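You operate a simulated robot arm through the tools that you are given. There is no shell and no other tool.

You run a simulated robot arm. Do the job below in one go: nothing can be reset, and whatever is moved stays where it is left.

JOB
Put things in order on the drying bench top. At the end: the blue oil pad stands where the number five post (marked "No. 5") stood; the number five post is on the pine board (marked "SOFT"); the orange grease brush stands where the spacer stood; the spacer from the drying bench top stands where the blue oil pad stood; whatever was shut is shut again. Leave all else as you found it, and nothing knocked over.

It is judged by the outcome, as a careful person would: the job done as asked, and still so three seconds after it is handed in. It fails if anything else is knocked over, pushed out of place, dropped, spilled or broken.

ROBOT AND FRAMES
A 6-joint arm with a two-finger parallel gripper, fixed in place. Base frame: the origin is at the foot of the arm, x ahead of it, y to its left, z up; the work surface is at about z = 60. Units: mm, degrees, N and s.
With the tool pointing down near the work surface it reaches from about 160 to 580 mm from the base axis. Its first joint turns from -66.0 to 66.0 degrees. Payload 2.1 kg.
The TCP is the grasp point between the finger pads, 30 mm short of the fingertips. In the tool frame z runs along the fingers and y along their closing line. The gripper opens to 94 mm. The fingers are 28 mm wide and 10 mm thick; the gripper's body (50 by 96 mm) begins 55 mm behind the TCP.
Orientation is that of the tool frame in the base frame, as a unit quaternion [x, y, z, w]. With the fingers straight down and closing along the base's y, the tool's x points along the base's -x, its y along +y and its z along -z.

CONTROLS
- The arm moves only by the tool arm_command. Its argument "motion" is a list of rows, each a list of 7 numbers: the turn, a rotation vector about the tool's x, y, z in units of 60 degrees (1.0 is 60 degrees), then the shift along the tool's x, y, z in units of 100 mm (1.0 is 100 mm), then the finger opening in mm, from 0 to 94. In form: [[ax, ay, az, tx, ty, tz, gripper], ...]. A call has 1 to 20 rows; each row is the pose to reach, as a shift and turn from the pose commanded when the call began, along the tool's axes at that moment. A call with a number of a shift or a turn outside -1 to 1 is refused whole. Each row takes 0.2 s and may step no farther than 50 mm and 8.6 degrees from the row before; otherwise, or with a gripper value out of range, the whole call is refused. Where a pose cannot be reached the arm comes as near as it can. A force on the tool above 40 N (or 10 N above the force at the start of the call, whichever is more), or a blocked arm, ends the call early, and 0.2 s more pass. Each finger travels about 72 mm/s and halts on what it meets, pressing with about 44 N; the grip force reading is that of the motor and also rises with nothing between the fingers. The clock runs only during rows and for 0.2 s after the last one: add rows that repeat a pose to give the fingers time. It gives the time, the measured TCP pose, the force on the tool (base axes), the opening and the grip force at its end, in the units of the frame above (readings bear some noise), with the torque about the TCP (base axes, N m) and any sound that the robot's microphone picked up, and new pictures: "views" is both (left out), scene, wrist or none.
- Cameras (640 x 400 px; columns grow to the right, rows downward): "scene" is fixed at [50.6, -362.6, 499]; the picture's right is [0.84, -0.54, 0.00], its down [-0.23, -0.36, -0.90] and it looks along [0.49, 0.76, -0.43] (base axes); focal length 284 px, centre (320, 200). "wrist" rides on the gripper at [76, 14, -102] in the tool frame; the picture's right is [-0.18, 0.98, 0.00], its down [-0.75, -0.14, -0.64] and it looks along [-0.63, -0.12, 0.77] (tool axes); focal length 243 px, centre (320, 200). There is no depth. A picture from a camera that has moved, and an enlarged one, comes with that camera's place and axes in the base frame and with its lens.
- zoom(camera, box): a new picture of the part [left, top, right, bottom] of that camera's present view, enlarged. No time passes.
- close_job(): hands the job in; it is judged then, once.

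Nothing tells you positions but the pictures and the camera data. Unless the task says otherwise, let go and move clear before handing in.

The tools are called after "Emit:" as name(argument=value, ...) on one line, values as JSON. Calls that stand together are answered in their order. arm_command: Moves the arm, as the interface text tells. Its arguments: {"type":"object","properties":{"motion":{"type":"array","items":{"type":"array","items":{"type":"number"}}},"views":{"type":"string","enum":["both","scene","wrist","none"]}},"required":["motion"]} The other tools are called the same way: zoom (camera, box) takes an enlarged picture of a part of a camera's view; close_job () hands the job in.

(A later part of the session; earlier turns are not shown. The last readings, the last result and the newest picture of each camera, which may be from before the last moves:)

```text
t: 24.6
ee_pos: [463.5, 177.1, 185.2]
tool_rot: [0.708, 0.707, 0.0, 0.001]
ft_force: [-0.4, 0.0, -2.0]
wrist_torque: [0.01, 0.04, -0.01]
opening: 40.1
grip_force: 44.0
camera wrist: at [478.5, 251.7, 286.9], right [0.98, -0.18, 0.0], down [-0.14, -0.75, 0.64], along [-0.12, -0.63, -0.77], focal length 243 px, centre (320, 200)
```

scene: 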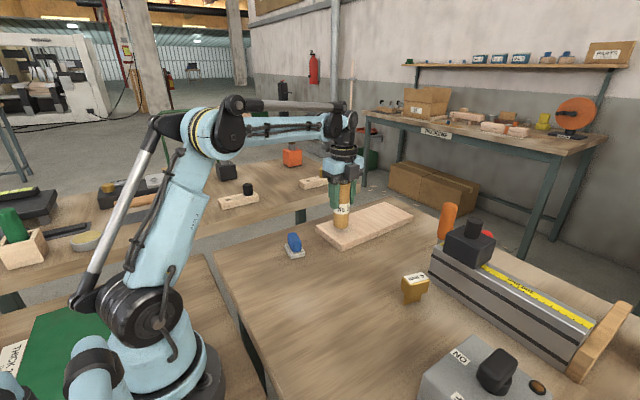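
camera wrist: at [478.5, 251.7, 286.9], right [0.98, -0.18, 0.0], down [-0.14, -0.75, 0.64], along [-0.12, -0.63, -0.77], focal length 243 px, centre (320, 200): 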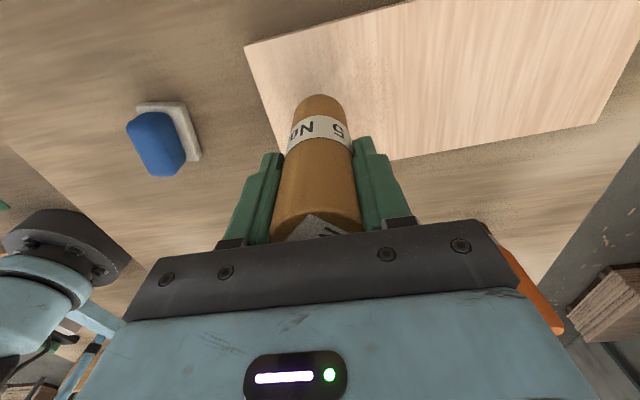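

The post is over the board's near end, with its base roughly 17 mm above the surface. I'll lower it in small steps while watching the force.

Emit:
arm_command(motion=[[0, 0, 0, 0, 0, 0.06, 30], [0, 0, 0, 0, 0, 0.12, 30], [0, 0, 0, 0, 0, 0.12, 30]], views="none")

Emit:
arm_command(motion=[[0, 0, 0, 0, 0, 0.01, 30], [0, 0, 0, 0, 0, 0.02, 30], [0, 0, 0, 0, 0, 0.02, 30]], views="wrist")

Emit:
zoom(camera="scene", box=[300, 160, 400, 260])

```text
t: 25.4
ee_pos: [465.0, 177.6, 172.9]
tool_rot: [0.707, 0.707, 0.0, 0.0]
ft_force: [-0.7, 0.4, -1.9]
wrist_torque: [0.01, 0.01, 0.01]
opening: 40.4
grip_force: 43.9
```

```text
t: 26.2
ee_pos: [463.9, 177.3, 171.2]
tool_rot: [0.707, 0.707, 0.001, 0.0]
ft_force: [0.1, 0.4, -1.1]
wrist_torque: [-0.02, 0.02, -0.01]
opening: 40.1
grip_force: 43.3
camera wrist: at [478.5, 252.0, 273.2], right [0.98, -0.18, 0.0], down [-0.14, -0.75, 0.64], along [-0.12, -0.63, -0.77], focal length 243 px, centre (320, 200)
```

wrist: 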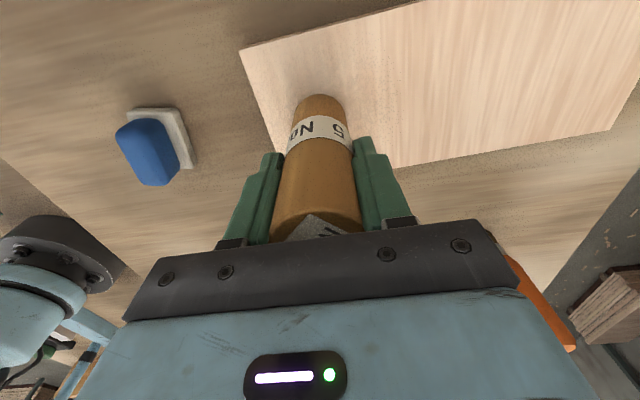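

```text
4.00 times, centred on (350, 210) of scene
camera zoom: at [50.6, -362.6, 499.0], right [0.84, -0.54, 0.0], down [-0.23, -0.36, -0.9], along [0.49, 0.76, -0.43], focal length 1135 px, centre (200, 160)
```

zoom: 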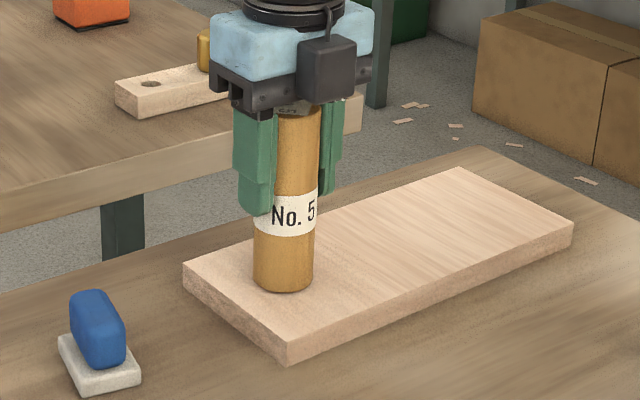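

Emit:
arm_command(motion=[[0, 0, 0, 0, 0, 0.01, 30], [0, 0, 0, 0, 0, 0.01, 30]], views="none")

Emit:
arm_command(motion=[[0, 0, 0, 0, 0, 0.01, 30], [0, 0, 0, 0, 0, 0.01, 30]], views="none")

```text
t: 26.8
ee_pos: [464.0, 177.3, 171.0]
tool_rot: [0.707, 0.707, 0.0, 0.0]
ft_force: [1.0, -1.0, -1.0]
wrist_torque: [0.03, 0.01, 0.0]
opening: 40.1
grip_force: 43.9
```

```text
t: 27.4
ee_pos: [464.8, 177.7, 169.0]
tool_rot: [0.707, 0.707, 0.001, 0.0]
ft_force: [-0.6, 0.1, -1.5]
wrist_torque: [0.02, -0.01, 0.01]
opening: 40.1
grip_force: 44.3
```

Emit:
arm_command(motion=[[0, 0, 0, 0, 0, 0.01, 30], [0, 0, 0, 0, 0, 0.01, 30]], views="none")

Emit:
zoom(camera="scene", box=[320, 190, 380, 250])

```text
t: 28.0
ee_pos: [463.7, 177.8, 168.6]
tool_rot: [0.707, 0.707, -0.001, 0.0]
ft_force: [-0.2, 0.5, 16.0]
wrist_torque: [-0.11, 0.06, -0.04]
opening: 40.3
grip_force: 43.8
```

```text
6.67 times, centred on (350, 220) of scene
camera zoom: at [50.5, -362.6, 499.0], right [0.84, -0.54, 0.0], down [-0.23, -0.36, -0.9], along [0.49, 0.76, -0.43], focal length 1892 px, centre (120, 67)
```

zoom: 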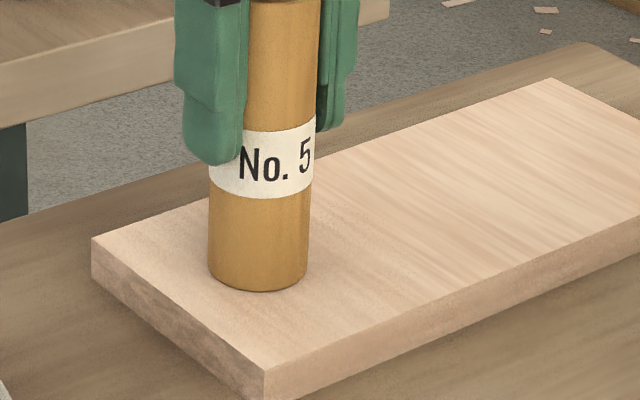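

Contact made (16 N). I'll ease off slightly, release the post and withdraw straight up.

Emit:
arm_command(motion=[[0, 0, 0, 0, 0, -0.008, 30], [0, 0, 0, 0, 0, -0.008, 44], [0, 0, 0, 0, 0, -0.008, 60], [0, 0, 0, 0, 0, -0.008, 80], [0, 0, 0, 0, 0, -0.008, 90]], views="both")

```text
t: 29.2
ee_pos: [465.5, 177.3, 169.9]
tool_rot: [0.707, 0.707, 0.0, 0.0]
ft_force: [0.2, 0.8, -0.7]
wrist_torque: [-0.02, -0.01, 0.02]
opening: 89.9
grip_force: 0.1
camera wrist: at [478.8, 252.1, 271.4], right [0.98, -0.18, 0.0], down [-0.14, -0.75, 0.64], along [-0.12, -0.63, -0.77], focal length 243 px, centre (320, 200)
```

scene: 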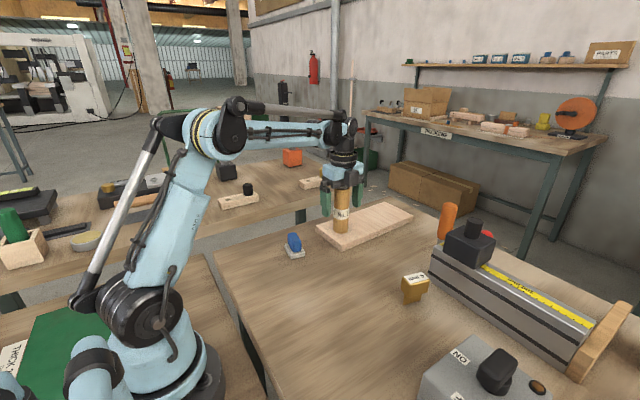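
wrist: 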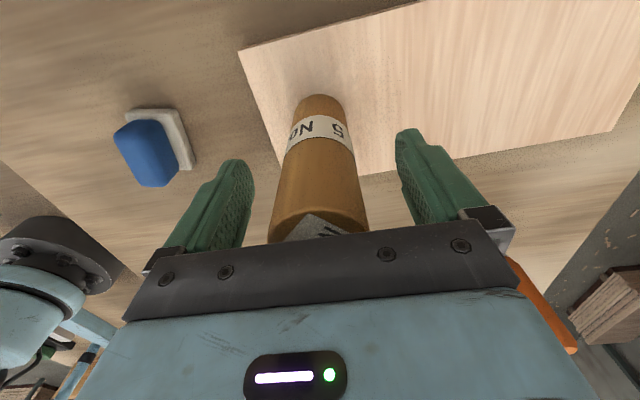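

Emit:
arm_command(motion=[[0, 0, 0, 0, 0, -0.2, 90], [0, 0, 0, 0, 0, -0.5, 90], [0, 0, 0, 0, 0, -0.8, 90], [0, 0, 0, 0, 0, -0.9, 90]], views="none")

Emit:
arm_command(motion=[[0, 0, 0, 0, -0.4, 0, 90], [0, 0, 0, 0, -0.8, 0, 90], [0, 0, 0, 0, -1.0, 0, 90]], views="none")

Emit:
arm_command(motion=[[0, 0, 0.1, 0, -0.3, 0.2, 90], [0, 0, 0.18, 0, -0.45, 0.5, 90], [0, 0, 0.18, 0, -0.45, 0.65, 90], [0, 0, 0.18, 0, -0.45, 0.65, 90]], views="both")

```text
t: 30.2
ee_pos: [465.0, 177.6, 259.4]
tool_rot: [0.707, 0.707, -0.001, 0.0]
ft_force: [-0.1, -0.2, -0.4]
wrist_torque: [0.01, -0.02, -0.03]
opening: 89.9
grip_force: 0.0
```

```text
t: 31.0
ee_pos: [364.4, 176.6, 259.3]
tool_rot: [0.708, 0.707, 0.001, 0.0]
ft_force: [0.9, 0.4, 0.4]
wrist_torque: [-0.02, -0.01, 0.05]
opening: 90.0
grip_force: 0.0
```

```text
t: 32.0
ee_pos: [320.1, 176.5, 194.4]
tool_rot: [0.77, 0.638, 0.0, 0.0]
ft_force: [-0.5, -0.1, 0.0]
wrist_torque: [0.04, 0.01, 0.01]
opening: 90.0
grip_force: 0.1
camera wrist: at [347.6, 247.8, 296.1], right [0.93, -0.37, 0.0], down [-0.28, -0.71, 0.64], along [-0.23, -0.6, -0.77], focal length 243 px, centre (320, 200)
```

scene: 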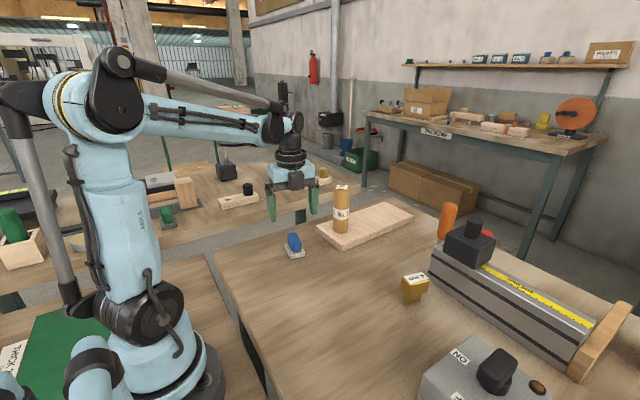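
wrist: 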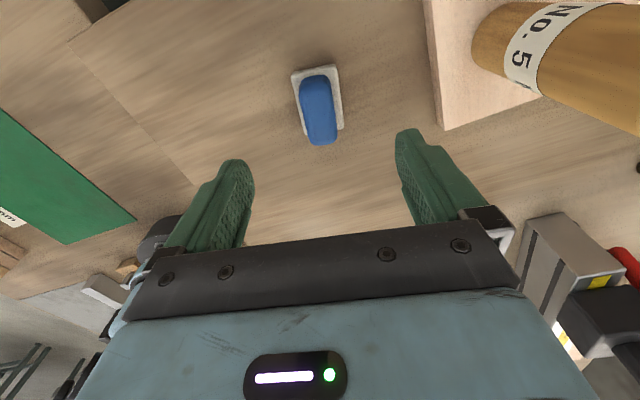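

Emit:
zoom(camera="wrist", box=[270, 50, 370, 160])

Emit:
zoom(camera="scene", box=[260, 180, 360, 270])

```text
3.64 times, centred on (320, 105) of wrist
camera zoom: at [347.6, 247.8, 296.1], right [0.93, -0.37, 0.0], down [-0.28, -0.71, 0.64], along [-0.23, -0.6, -0.77], focal length 882 px, centre (320, 546)
```

zoom: 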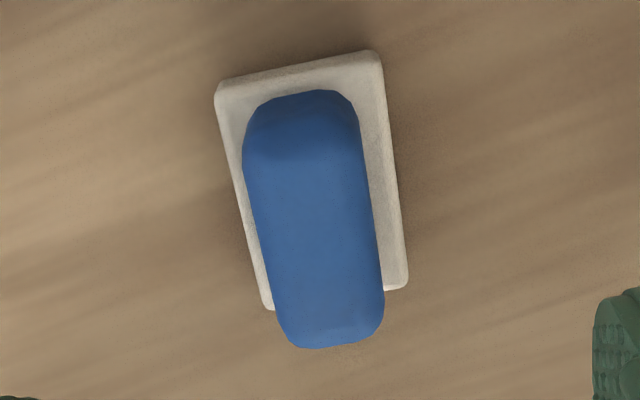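

```text
4.44 times, centred on (310, 225) of scene
camera zoom: at [50.6, -362.6, 499.0], right [0.84, -0.54, 0.0], down [-0.23, -0.36, -0.9], along [0.49, 0.76, -0.43], focal length 1261 px, centre (364, 89)
```

zoom: 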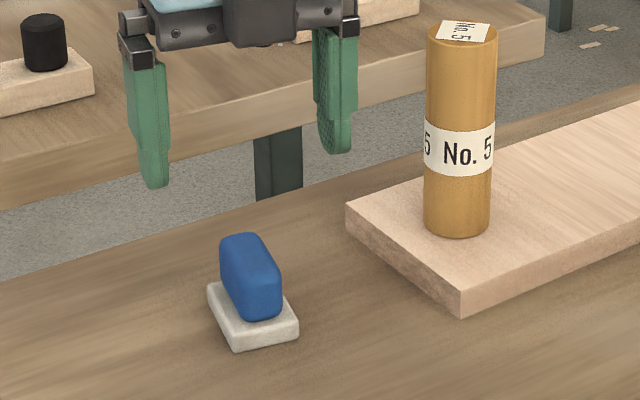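

The pad is centred at (320.7,180), turned about -11°, with a blue handle 26 mm thick whose top is around z 103. I'm aligned with it, so I'll descend with the fingers either side.

Emit:
arm_command(motion=[[0, 0, 0, 0.035, 0, 0.25, 90], [0, 0, 0, 0.035, 0, 0.5, 90], [0, 0, 0, 0.035, 0, 0.72, 90], [0, 0, 0, 0.035, 0, 0.86, 70], [0, 0, 0, 0.035, 0, 0.86, 60]], views="both")

Emit:
zoom(camera="scene", box=[260, 180, 360, 270])

```text
t: 33.2
ee_pos: [319.6, 181.2, 107.2]
tool_rot: [0.77, 0.638, 0.0, 0.0]
ft_force: [-0.1, -0.7, 0.1]
wrist_torque: [-0.04, 0.0, -0.01]
opening: 59.8
grip_force: 0.0
camera wrist: at [348.2, 251.8, 210.0], right [0.93, -0.36, 0.0], down [-0.28, -0.71, 0.64], along [-0.23, -0.6, -0.77], focal length 243 px, centre (320, 200)
```

scene: 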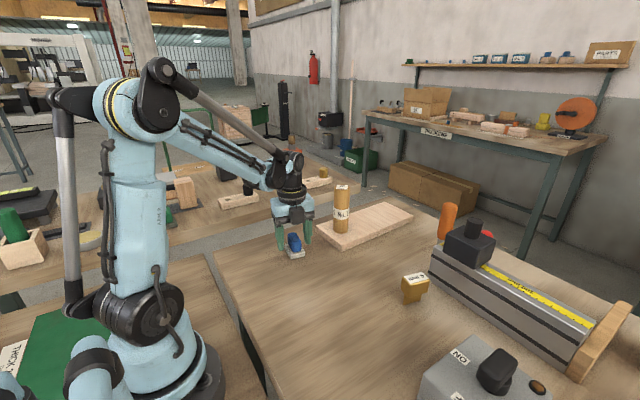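
wrist: 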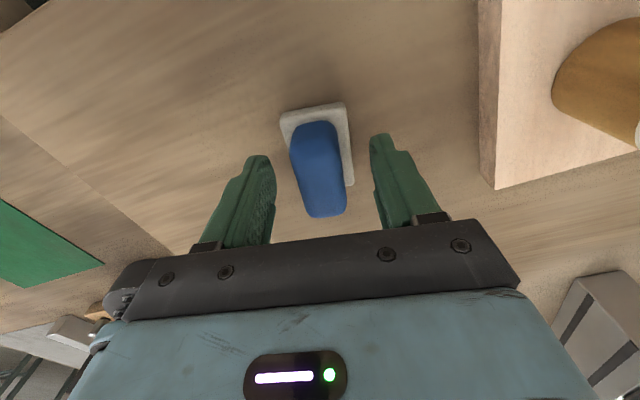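

```text
4.44 times, centred on (310, 225) of scene
camera zoom: at [50.6, -362.6, 499.0], right [0.84, -0.54, 0.0], down [-0.23, -0.36, -0.9], along [0.49, 0.76, -0.43], focal length 1261 px, centre (364, 89)
```

zoom: 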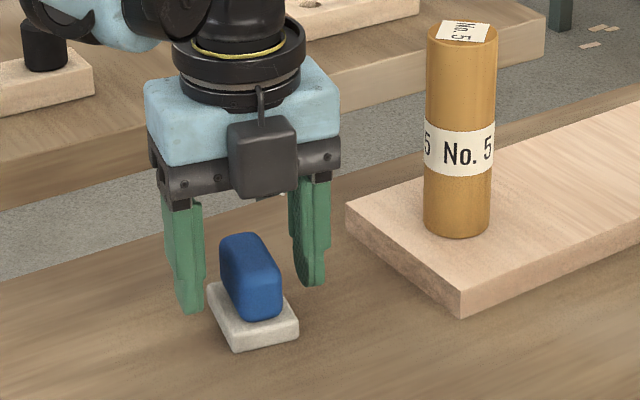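

Emit:
arm_command(motion=[[0, 0, 0, 0, 0, 0, 45], [0, 0, 0, 0, 0, 0, 32], [0, 0, 0, 0, 0, 0, 22], [0, 0, 0, 0, 0, 0, 16], [0, 0, 0, 0, 0, 0, 16]], views="both")

Emit:
zoom(camera="scene", box=[260, 180, 360, 270])

```text
t: 34.4
ee_pos: [320.6, 180.0, 108.1]
tool_rot: [0.771, 0.637, 0.0, 0.0]
ft_force: [0.5, -0.1, 0.1]
wrist_torque: [0.01, 0.01, 0.01]
opening: 29.5
grip_force: 44.0
camera wrist: at [348.2, 251.7, 210.2], right [0.93, -0.36, 0.0], down [-0.28, -0.71, 0.64], along [-0.23, -0.6, -0.77], focal length 243 px, centre (320, 200)
```

scene: 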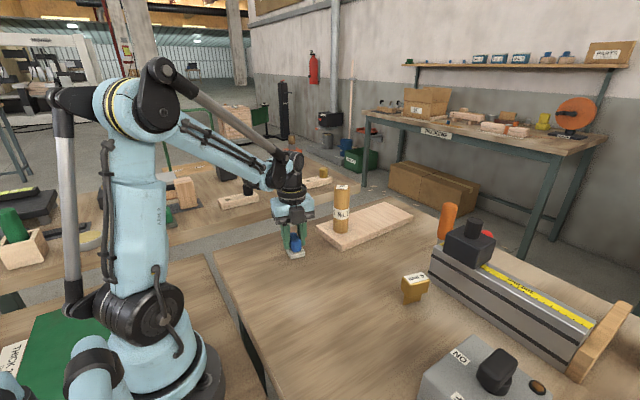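
wrist: 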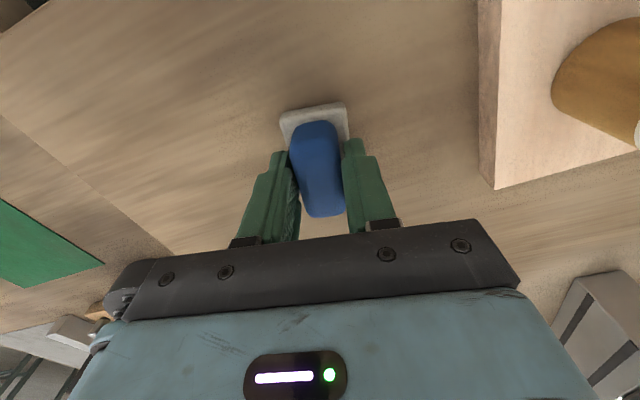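

```text
4.44 times, centred on (310, 225) of scene
camera zoom: at [50.6, -362.6, 499.0], right [0.84, -0.54, 0.0], down [-0.23, -0.36, -0.9], along [0.49, 0.76, -0.43], focal length 1261 px, centre (364, 89)
```

zoom: 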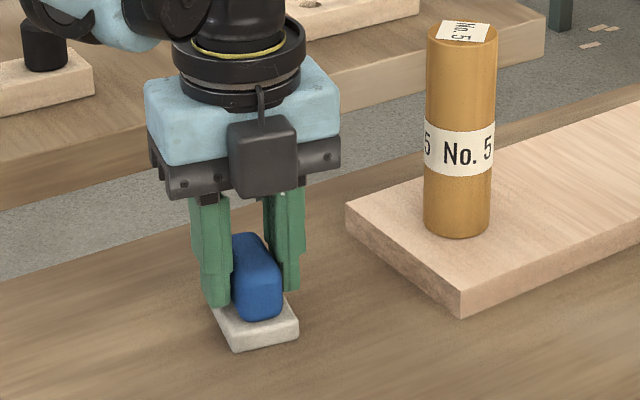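

The pad is gripped firmly by its handle. I'll lift it and carry it to where the post stood.

Emit:
arm_command(motion=[[0, 0, 0, 0, 0, -0.1, 16], [0, 0, 0, 0, 0, -0.3, 16], [0, 0, 0, 0, 0, -0.6, 16], [0, 0, 0, 0, 0, -0.9, 16], [0, 0, 0, 0, 0, -0.9, 16]], views="both")

```text
t: 35.6
ee_pos: [320.8, 181.7, 197.5]
tool_rot: [0.77, 0.637, 0.0, 0.001]
ft_force: [-0.3, 0.0, -0.2]
wrist_torque: [-0.02, 0.03, -0.04]
opening: 16.1
grip_force: 0.0
camera wrist: at [348.9, 252.1, 300.2], right [0.93, -0.36, 0.0], down [-0.28, -0.71, 0.64], along [-0.23, -0.6, -0.77], focal length 243 px, centre (320, 200)
```

scene: 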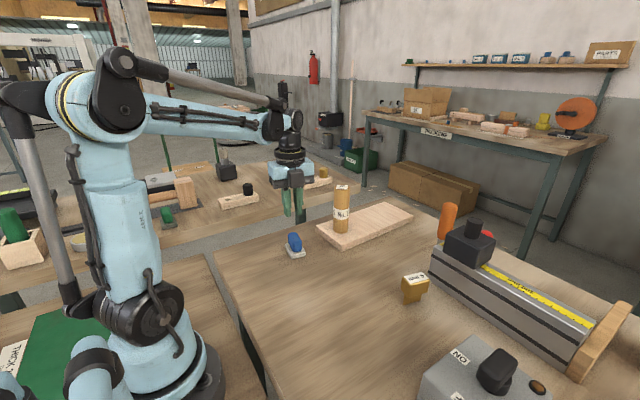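
wrist: 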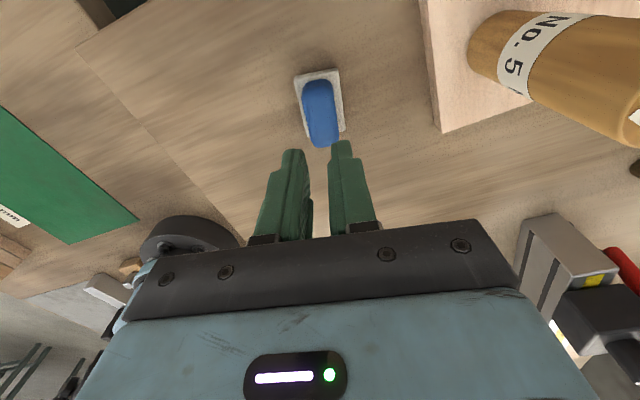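

The pad slipped out of the fingers as I lifted. I'll check whether it moved and look at its shape more closely.

Emit:
zoom(camera="wrist", box=[270, 50, 370, 160])

Emit:
zoom(camera="scene", box=[260, 220, 330, 270])

```text
3.64 times, centred on (320, 105) of wrist
camera zoom: at [348.9, 252.1, 300.2], right [0.93, -0.36, 0.0], down [-0.28, -0.71, 0.64], along [-0.23, -0.6, -0.77], focal length 882 px, centre (320, 546)
```

zoom: 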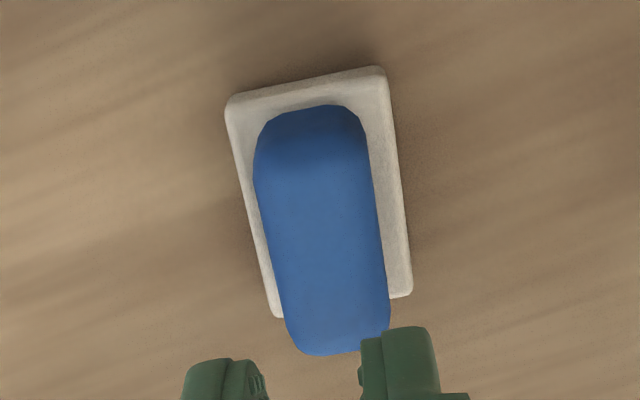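

```text
8.00 times, centred on (295, 245) of scene
camera zoom: at [50.6, -362.6, 499.0], right [0.84, -0.54, 0.0], down [-0.23, -0.36, -0.9], along [0.49, 0.76, -0.43], focal length 2270 px, centre (520, -160)
```

zoom: 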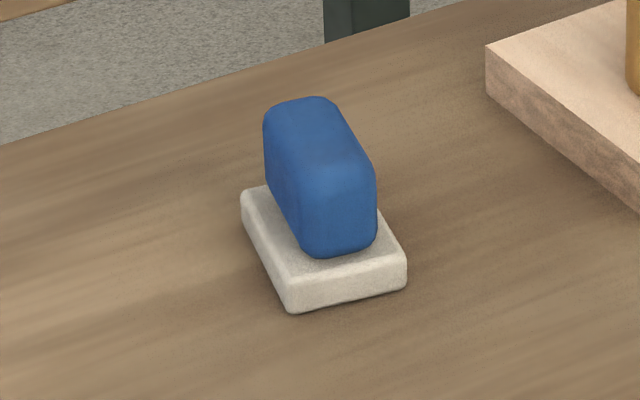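

The pad hasn't moved noticeably. The grip was only on the upper part of a slightly tapered handle, so I'll retry lower down, then lift very slowly and watch the force and opening.

Emit:
arm_command(motion=[[0, 0, 0, -0.01, 0, 0, 60], [0, 0, 0, -0.01, 0, 0.3, 60], [0, 0, 0, -0.01, 0, 0.6, 60], [0, 0, 0, -0.01, 0, 0.8, 60], [0, 0, 0, -0.01, 0, 0.93, 60], [0, 0, 0, -0.01, 0, 0.93, 60]], views="wrist")

Emit:
zoom(camera="scene", box=[260, 210, 340, 270])

```text
t: 37.0
ee_pos: [318.7, 180.0, 105.2]
tool_rot: [0.77, 0.638, -0.001, 0.0]
ft_force: [0.0, -0.1, 0.1]
wrist_torque: [-0.01, 0.0, 0.0]
opening: 60.0
grip_force: 0.1
camera wrist: at [348.2, 250.7, 206.9], right [0.93, -0.36, 0.0], down [-0.28, -0.71, 0.64], along [-0.23, -0.6, -0.77], focal length 243 px, centre (320, 200)
```

wrist: 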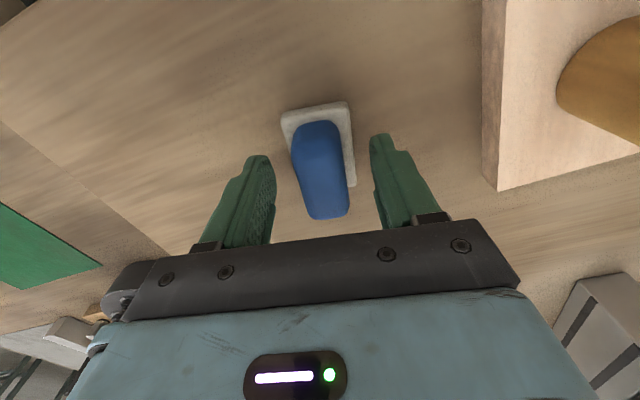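

```text
6.67 times, centred on (300, 240) of scene
camera zoom: at [50.6, -362.6, 499.0], right [0.84, -0.54, 0.0], down [-0.23, -0.36, -0.9], along [0.49, 0.76, -0.43], focal length 1892 px, centre (453, -67)
```

zoom: 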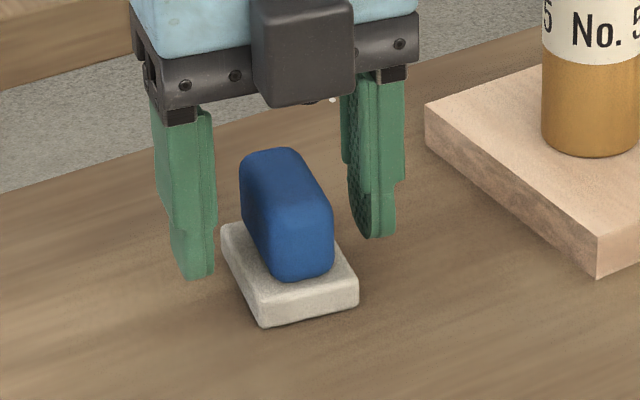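

Emit:
arm_command(motion=[[0, 0, 0, 0, 0, 0.02, 60], [0, 0, 0, 0, 0, 0.02, 45], [0, 0, 0, 0, 0, 0.02, 32], [0, 0, 0, 0, 0, 0.02, 20], [0, 0, 0, 0, 0, 0.02, 10], [0, 0, 0, 0, 0, 0.02, 10], [0, 0, 0, 0, 0, 0.02, 10]], views="none")

Emit:
arm_command(motion=[[0, 0, 0, 0, 0, -0.01, 10], [0, 0, 0, 0, 0, -0.02, 10], [0, 0, 0, 0, 0, -0.03, 10], [0, 0, 0, 0, 0, -0.03, 10]], views="wrist")

Emit:
zoom(camera="scene", box=[260, 210, 340, 270])

```text
t: 38.6
ee_pos: [319.6, 178.7, 103.7]
tool_rot: [0.77, 0.637, 0.0, 0.0]
ft_force: [0.2, -0.4, -0.4]
wrist_torque: [0.02, 0.0, -0.03]
opening: 39.2
grip_force: 44.0
```

```text
t: 39.6
ee_pos: [320.1, 180.0, 107.3]
tool_rot: [0.77, 0.637, 0.0, 0.0]
ft_force: [-0.7, -0.1, -1.4]
wrist_torque: [-0.03, -0.02, -0.01]
opening: 38.8
grip_force: 43.2
camera wrist: at [348.3, 250.6, 208.4], right [0.93, -0.36, 0.0], down [-0.28, -0.71, 0.64], along [-0.23, -0.6, -0.77], focal length 243 px, centre (320, 200)
```

wrist: 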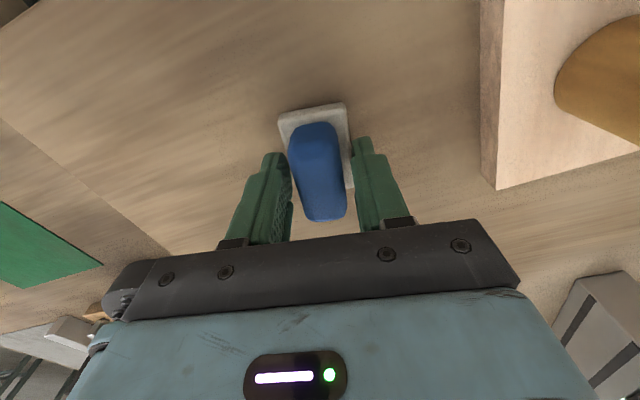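

```text
6.67 times, centred on (300, 240) of scene
camera zoom: at [50.6, -362.6, 499.0], right [0.84, -0.54, 0.0], down [-0.23, -0.36, -0.9], along [0.49, 0.76, -0.43], focal length 1892 px, centre (453, -67)
```

zoom: 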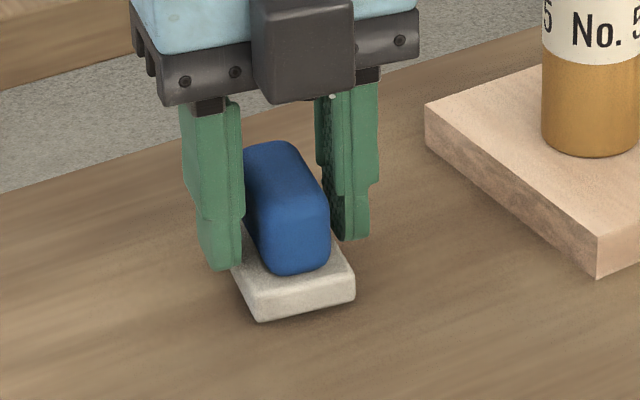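

The fingers are now holding the base plate (39 mm) but only by its very edge. I'll set it back down, open, go about 8 mm deeper and grip the plate properly.

Emit:
arm_command(motion=[[0, 0, 0, 0, 0, 0.01, 10], [0, 0, 0, 0, 0, 0.02, 10], [0, 0, 0, 0, 0, 0.03, 10], [0, 0, 0, 0, 0, 0.033, 10], [0, 0, 0, 0, 0, 0.033, 10]], views="none")

Emit:
arm_command(motion=[[0, 0, 0, 0, 0, 0, 45], [0, 0, 0, 0, 0, 0, 55], [0, 0, 0, 0, 0, 0, 60], [0, 0, 0, 0, 0, 0.03, 60], [0, 0, 0, 0, 0, 0.06, 60], [0, 0, 0, 0, 0, 0.08, 60], [0, 0, 0, 0, 0, 0.08, 60]], views="wrist")

Emit:
zoom(camera="scene", box=[260, 210, 340, 270])

```text
t: 40.8
ee_pos: [321.3, 180.4, 102.5]
tool_rot: [0.771, 0.637, 0.0, 0.0]
ft_force: [-0.5, -1.4, 8.7]
wrist_torque: [-0.02, -0.09, 0.0]
opening: 38.9
grip_force: 43.9
```

```text
t: 42.4
ee_pos: [320.2, 179.1, 93.4]
tool_rot: [0.771, 0.637, 0.0, 0.0]
ft_force: [-0.2, 0.4, -0.4]
wrist_torque: [-0.01, 0.02, 0.03]
opening: 60.2
grip_force: 0.1
camera wrist: at [348.3, 250.5, 197.0], right [0.93, -0.36, 0.0], down [-0.28, -0.71, 0.64], along [-0.23, -0.6, -0.77], focal length 243 px, centre (320, 200)
```

wrist: 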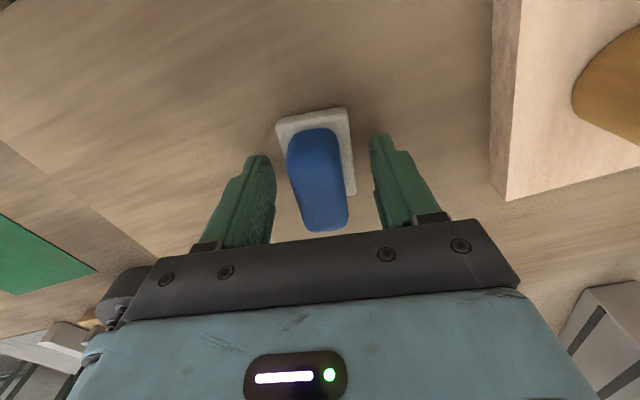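

```text
6.67 times, centred on (300, 240) of scene
camera zoom: at [50.6, -362.6, 499.0], right [0.84, -0.54, 0.0], down [-0.23, -0.36, -0.9], along [0.49, 0.76, -0.43], focal length 1892 px, centre (453, -67)
```

zoom: 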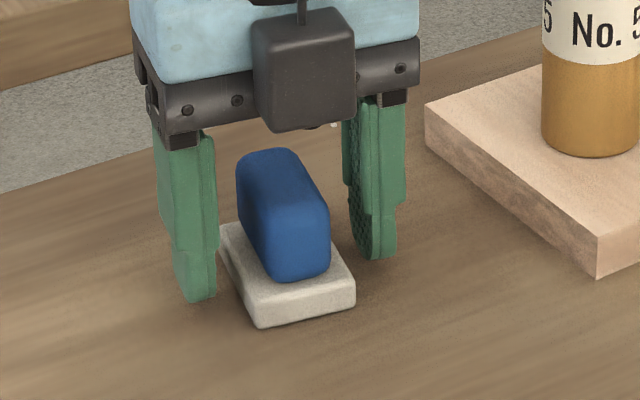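

Emit:
arm_command(motion=[[0, 0, 0, 0, 0, 0, 48], [0, 0, 0, 0, 0, 0, 40], [0, 0, 0, 0, 0, 0, 32], [0, 0, 0, 0, 0, 0, 24], [0, 0, 0, 0, 0, 0, 20], [0, 0, 0, 0, 0, 0, 20]], views="none")

Emit:
arm_command(motion=[[0, 0, 0, 0, 0, -0.02, 20], [0, 0, 0, 0, 0, -0.05, 20], [0, 0, 0, 0, 0, -0.1, 20], [0, 0, 0, 0, 0, -0.1, 20]], views="wrist")

Emit:
zoom(camera="scene", box=[260, 210, 340, 270])

```text
t: 43.8
ee_pos: [320.2, 180.5, 94.4]
tool_rot: [0.771, 0.637, 0.0, -0.001]
ft_force: [-0.3, 0.0, 0.2]
wrist_torque: [0.01, 0.01, 0.03]
opening: 39.0
grip_force: 43.8
```

```text
t: 44.8
ee_pos: [320.1, 180.5, 105.4]
tool_rot: [0.77, 0.637, 0.0, 0.0]
ft_force: [-0.4, 0.0, -0.3]
wrist_torque: [0.04, 0.0, -0.01]
opening: 38.9
grip_force: 44.8
camera wrist: at [348.1, 250.8, 207.2], right [0.93, -0.36, 0.0], down [-0.28, -0.71, 0.64], along [-0.23, -0.6, -0.77], focal length 243 px, centre (320, 200)
```

wrist: 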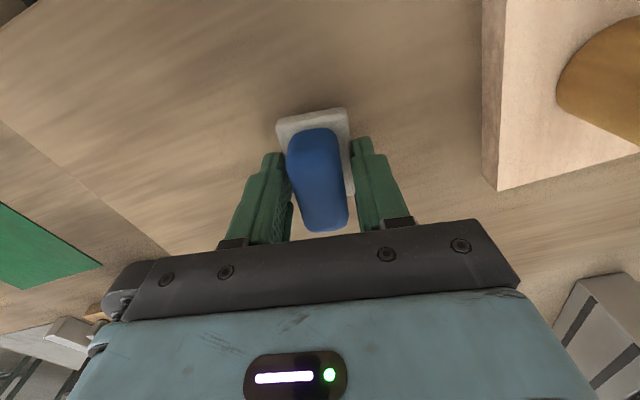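

```text
6.67 times, centred on (300, 240) of scene
camera zoom: at [50.6, -362.6, 499.0], right [0.84, -0.54, 0.0], down [-0.23, -0.36, -0.9], along [0.49, 0.76, -0.43], focal length 1892 px, centre (453, -67)
```

zoom: 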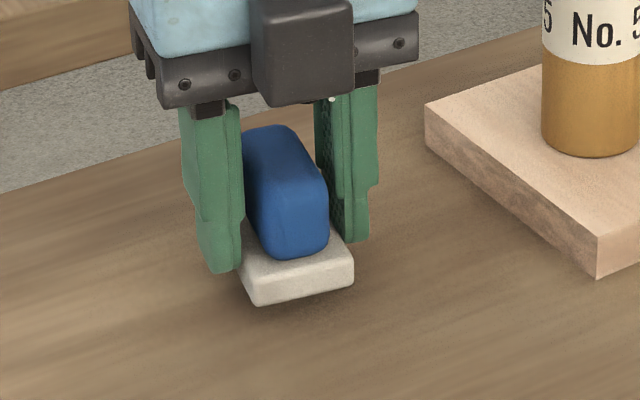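

The plate is now gripped securely and lifted 10 mm. I'll raise it and carry it to the post's old place.

Emit:
arm_command(motion=[[0, 0, 0, 0, 0, -0.15, 20], [0, 0, 0, 0, 0, -0.35, 20], [0, 0, 0, 0, 0, -0.55, 20], [0, 0, 0, 0, 0, -0.7, 20], [0, 0, 0, 0, 0, -0.7, 20]], views="none")

Emit:
arm_command(motion=[[0, 0, 0, -0.2, 0.05, 0, 20], [0, 0, 0, -0.5, 0.13, 0, 20], [0, 0, 0, -0.8, 0.2, 0, 20], [0, 0, 0, -1.0, 0.26, 0, 20]], views="none")

Emit:
arm_command(motion=[[0, 0, 0, -0.35, 0.09, 0, 20], [0, 0, 0, -0.7, 0.18, 0, 20], [0, 0, 0, -1.0, 0.26, 0, 20]], views="scene")

```text
t: 46.0
ee_pos: [320.6, 179.0, 175.4]
tool_rot: [0.771, 0.637, 0.0, -0.001]
ft_force: [0.3, 0.3, -0.9]
wrist_torque: [-0.02, 0.01, -0.02]
opening: 38.9
grip_force: 43.5
```

```text
t: 47.0
ee_pos: [327.7, 76.5, 174.5]
tool_rot: [0.771, 0.637, 0.0, 0.0]
ft_force: [0.0, 0.3, -2.0]
wrist_torque: [-0.01, -0.02, -0.01]
opening: 38.8
grip_force: 43.9
```

```text
t: 47.8
ee_pos: [333.2, -27.9, 174.6]
tool_rot: [0.77, 0.638, 0.0, 0.0]
ft_force: [-0.6, 0.0, -1.1]
wrist_torque: [0.01, 0.02, -0.03]
opening: 39.1
grip_force: 43.9
```

scene: 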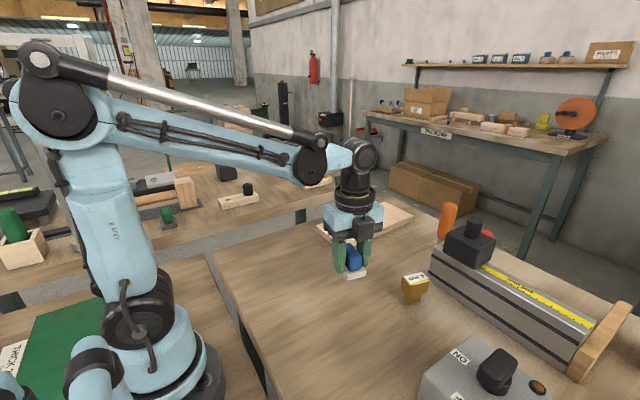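

Emit:
arm_command(motion=[[0, 0, 0, -0.35, 0.09, 0, 20], [0, 0, 0, -0.7, 0.18, 0, 20], [0, 0, 0, -1.0, 0.26, 0, 20], [0, 0, 0, -1.0, 0.26, 0, 20]], views="none")

Emit:
arm_command(motion=[[0, 0, 0, -0.1, 0.03, 0, 20], [0, 0, 0, -0.1, 0.03, 0.2, 20], [0, 0, 0, -0.1, 0.03, 0.4, 20], [0, 0, 0, -0.1, 0.03, 0.6, 20], [0, 0, 0, -0.1, 0.03, 0.7, 20], [0, 0, 0, -0.1, 0.03, 0.7, 20]], views="both")

Emit:
zoom(camera="scene", box=[340, 250, 460, 370])

```text
t: 48.8
ee_pos: [340.1, -130.6, 174.4]
tool_rot: [0.77, 0.638, 0.001, 0.0]
ft_force: [0.4, 0.1, -1.1]
wrist_torque: [0.01, 0.02, -0.01]
opening: 39.0
grip_force: 44.2
```

```text
t: 50.2
ee_pos: [341.6, -141.0, 104.8]
tool_rot: [0.77, 0.638, 0.001, 0.001]
ft_force: [0.6, 0.7, -1.0]
wrist_torque: [-0.02, 0.0, -0.03]
opening: 38.9
grip_force: 44.1
camera wrist: at [369.3, -69.3, 206.9], right [0.93, -0.36, 0.0], down [-0.28, -0.71, 0.64], along [-0.23, -0.6, -0.77], focal length 243 px, centre (320, 200)
```

scene: 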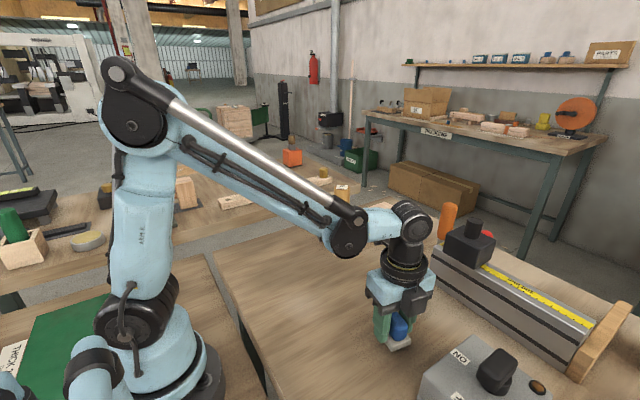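
wrist: 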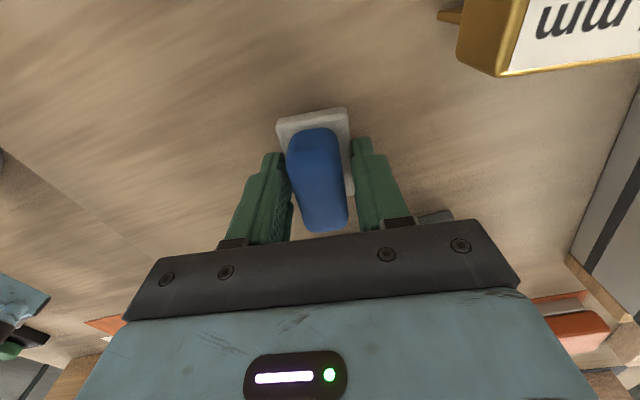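

```text
3.33 times, centred on (400, 310) of scene
camera zoom: at [50.6, -362.6, 499.0], right [0.84, -0.54, 0.0], down [-0.23, -0.36, -0.9], along [0.49, 0.76, -0.43], focal length 946 px, centre (53, -167)
```

zoom: 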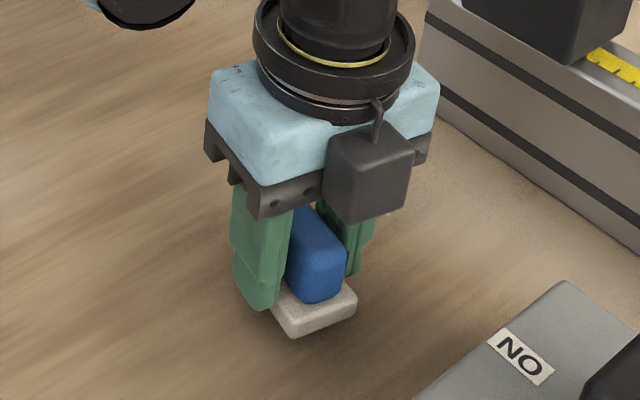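

The pad is above the post's old spot, about 10 mm up. I'll lower it gently until it touches.

Emit:
arm_command(motion=[[0, 0, 0, 0, 0, 0.03, 20], [0, 0, 0, 0, 0, 0.06, 20], [0, 0, 0, 0, 0, 0.085, 20], [0, 0, 0, 0, 0, 0.085, 20]], views="none")

Emit:
arm_command(motion=[[0, 0, 0, 0, 0, 0.008, 20], [0, 0, 0, 0, 0, 0.008, 20]], views="none")

Emit:
arm_command(motion=[[0, 0, 0, 0, 0, 0.008, 20], [0, 0, 0, 0, 0, 0.008, 20]], views="none")

```text
t: 51.2
ee_pos: [341.3, -140.3, 95.5]
tool_rot: [0.771, 0.637, 0.0, -0.001]
ft_force: [-0.3, -1.4, -1.3]
wrist_torque: [0.01, 0.04, -0.03]
opening: 38.8
grip_force: 43.8
```

```text
t: 51.8
ee_pos: [342.2, -139.7, 96.2]
tool_rot: [0.771, 0.637, 0.0, 0.0]
ft_force: [-0.1, 0.4, -0.8]
wrist_torque: [-0.03, -0.02, -0.03]
opening: 39.1
grip_force: 43.3
```

```text
t: 52.4
ee_pos: [341.4, -140.1, 95.8]
tool_rot: [0.771, 0.637, 0.0, 0.0]
ft_force: [-2.4, 0.5, 18.9]
wrist_torque: [0.02, -0.02, 0.02]
opening: 39.1
grip_force: 44.7
```

Emit:
arm_command(motion=[[0, 0, 0, 0, 0, -0.008, 20], [0, 0, 0, 0, 0, -0.008, 42], [0, 0, 0, 0, 0, -0.008, 55], [0, 0, 0, 0, 0, -0.008, 66], [0, 0, 0, 0, 0, -0.008, 70], [0, 0, 0, 0, 0, -0.2, 70], [0, 0, 0, 0, 0, -0.5, 70], [0, 0, 0, 0, 0, -0.9, 70], [0, 0, 0, 0, 0, -0.9, 70]], views="both")

Emit:
zoom(camera="scene", box=[340, 250, 460, 370])

Emit:
zoom(camera="wrist", box=[260, 50, 380, 170])

```text
t: 54.4
ee_pos: [341.9, -141.8, 185.8]
tool_rot: [0.771, 0.637, 0.0, 0.0]
ft_force: [0.0, -0.6, 0.0]
wrist_torque: [0.0, -0.01, -0.02]
opening: 69.9
grip_force: 0.2
camera wrist: at [369.6, -70.2, 287.1], right [0.93, -0.36, 0.0], down [-0.28, -0.71, 0.64], along [-0.23, -0.6, -0.77], focal length 243 px, centre (320, 200)
```

scene: 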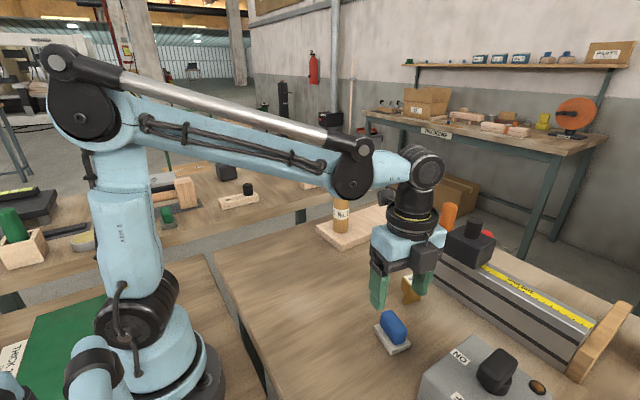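
wrist: 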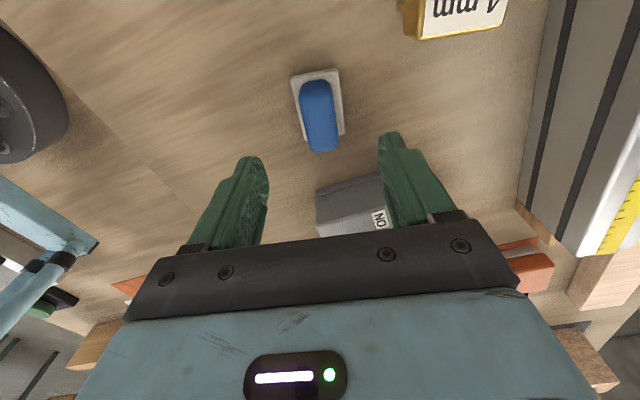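

```text
3.33 times, centred on (400, 310) of scene
camera zoom: at [50.6, -362.6, 499.0], right [0.84, -0.54, 0.0], down [-0.23, -0.36, -0.9], along [0.49, 0.76, -0.43], focal length 946 px, centre (53, -167)
```

zoom: 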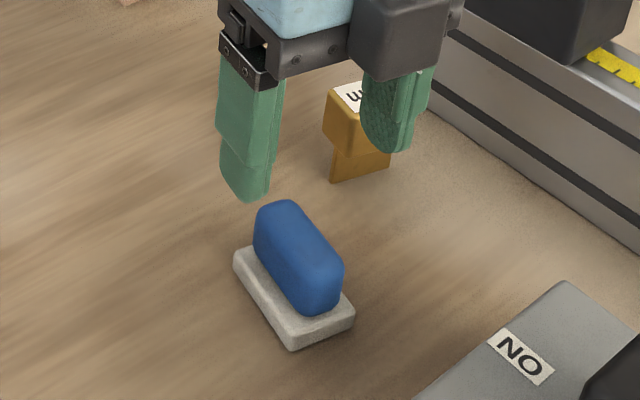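

```text
3.33 times, centred on (320, 110) of wrist
camera zoom: at [369.6, -70.2, 287.1], right [0.93, -0.36, 0.0], down [-0.28, -0.71, 0.64], along [-0.23, -0.6, -0.77], focal length 809 px, centre (320, 500)
```

zoom: 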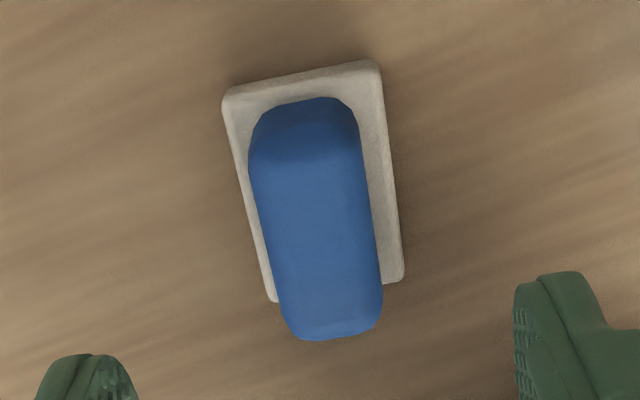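

The pad stands well at (342,-140). Next is the spacer: I'll move above it at the same wrist angle, which already matches its long axis.

Emit:
arm_command(motion=[[0, 0, 0, 0.15, 0.25, 0, 80], [0, 0, 0, 0.3, 0.5, 0, 80], [0, 0, 0, 0.45, 0.75, 0, 80], [0, 0, 0, 0.58, 0.89, 0, 80], [0, 0, 0, 0.58, 0.89, 0, 80]], views="both")

Emit:
zoom(camera="wrist", box=[240, 60, 400, 220])

Emit:
zoom(camera="scene", box=[370, 230, 470, 330])

```text
t: 55.6
ee_pos: [440.8, -100.7, 186.5]
tool_rot: [0.771, 0.637, 0.0, 0.0]
ft_force: [-0.1, -0.4, -0.2]
wrist_torque: [-0.01, 0.01, -0.01]
opening: 79.9
grip_force: 0.1
camera wrist: at [468.7, -29.5, 287.2], right [0.93, -0.37, 0.0], down [-0.28, -0.71, 0.64], along [-0.23, -0.6, -0.77], focal length 243 px, centre (320, 200)
```

scene: 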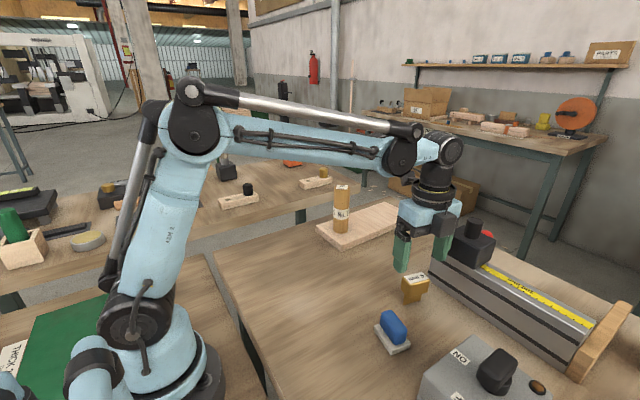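
wrist: 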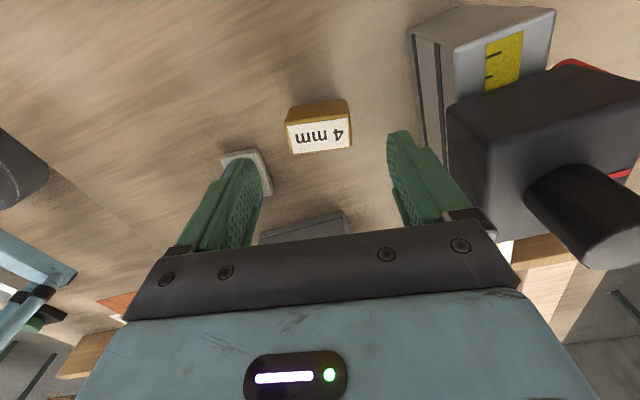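

```text
2.50 times, centred on (320, 140) of wrist
camera zoom: at [468.7, -29.5, 287.2], right [0.93, -0.37, 0.0], down [-0.28, -0.71, 0.64], along [-0.23, -0.6, -0.77], focal length 606 px, centre (320, 350)
```

zoom: 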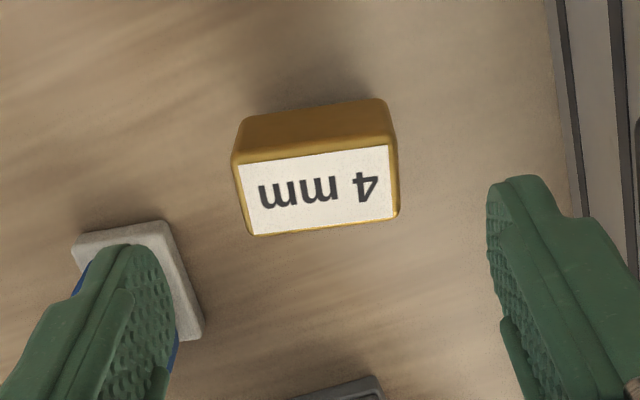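

```text
4.00 times, centred on (420, 280) of scene
camera zoom: at [50.6, -362.6, 499.0], right [0.84, -0.54, 0.0], down [-0.23, -0.36, -0.9], along [0.49, 0.76, -0.43], focal length 1135 px, centre (-80, -120)
```

zoom: 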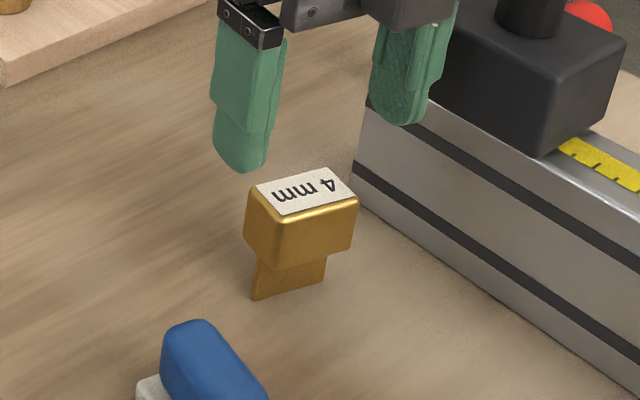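

The spacer is centred at (440,-101.5), turned about -13°, standing on a thin 4 mm blade. I'll turn slightly to match and descend with the fingers at its two ends.

Emit:
arm_command(motion=[[0, 0, 0.042, 0, 0, 0.1, 80], [0, 0, 0.042, -0.008, 0, 0.3, 80], [0, 0, 0.042, -0.008, 0, 0.5, 80], [0, 0, 0.042, -0.008, 0, 0.65, 75], [0, 0, 0.042, -0.008, 0, 0.725, 70], [0, 0, 0.042, -0.008, 0, 0.725, 64]], views="both")

Emit:
zoom(camera="wrist", box=[220, 80, 420, 240])

Emit:
zoom(camera="scene", box=[370, 230, 470, 330])

```text
t: 57.0
ee_pos: [439.7, -100.4, 112.7]
tool_rot: [0.784, 0.621, 0.001, 0.0]
ft_force: [-1.0, -0.3, 0.7]
wrist_torque: [-0.05, 0.01, 0.01]
opening: 64.0
grip_force: 0.1
camera wrist: at [471.2, -30.7, 214.0], right [0.91, -0.41, 0.0], down [-0.31, -0.7, 0.64], along [-0.26, -0.59, -0.77], focal length 243 px, centre (320, 200)
```

scene: 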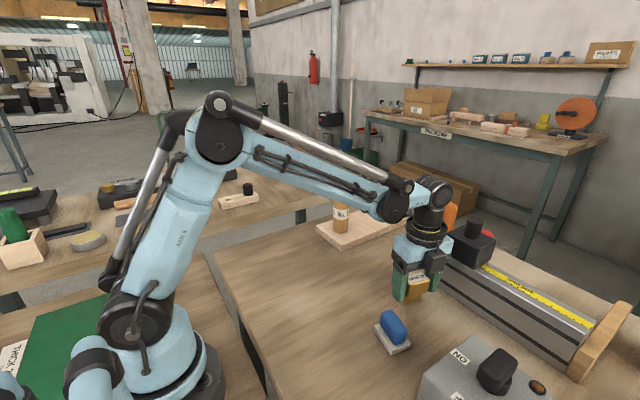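
wrist: 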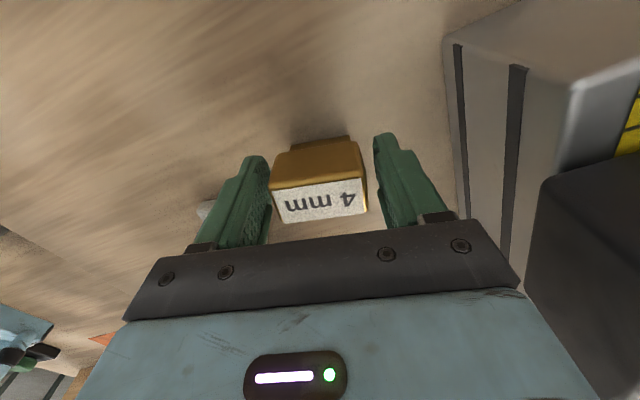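

```text
2.50 times, centred on (320, 160) of wrist
camera zoom: at [471.2, -30.7, 214.0], right [0.91, -0.41, 0.0], down [-0.31, -0.7, 0.64], along [-0.26, -0.59, -0.77], focal length 606 px, centre (320, 300)
```

zoom: 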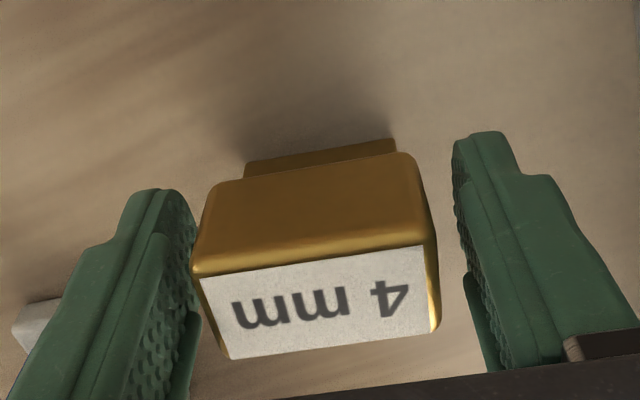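

```text
4.00 times, centred on (420, 280) of scene
camera zoom: at [50.6, -362.6, 499.0], right [0.84, -0.54, 0.0], down [-0.23, -0.36, -0.9], along [0.49, 0.76, -0.43], focal length 1135 px, centre (-80, -120)
```

zoom: 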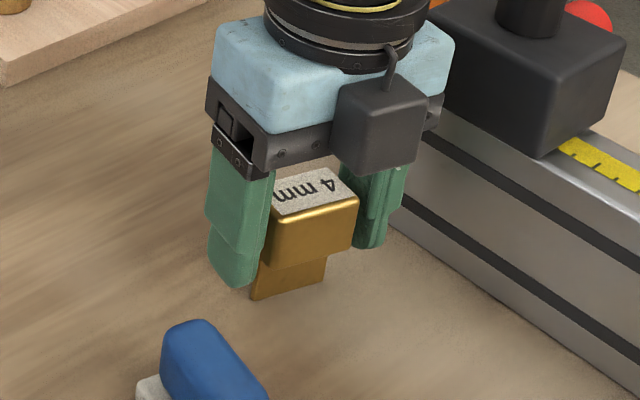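

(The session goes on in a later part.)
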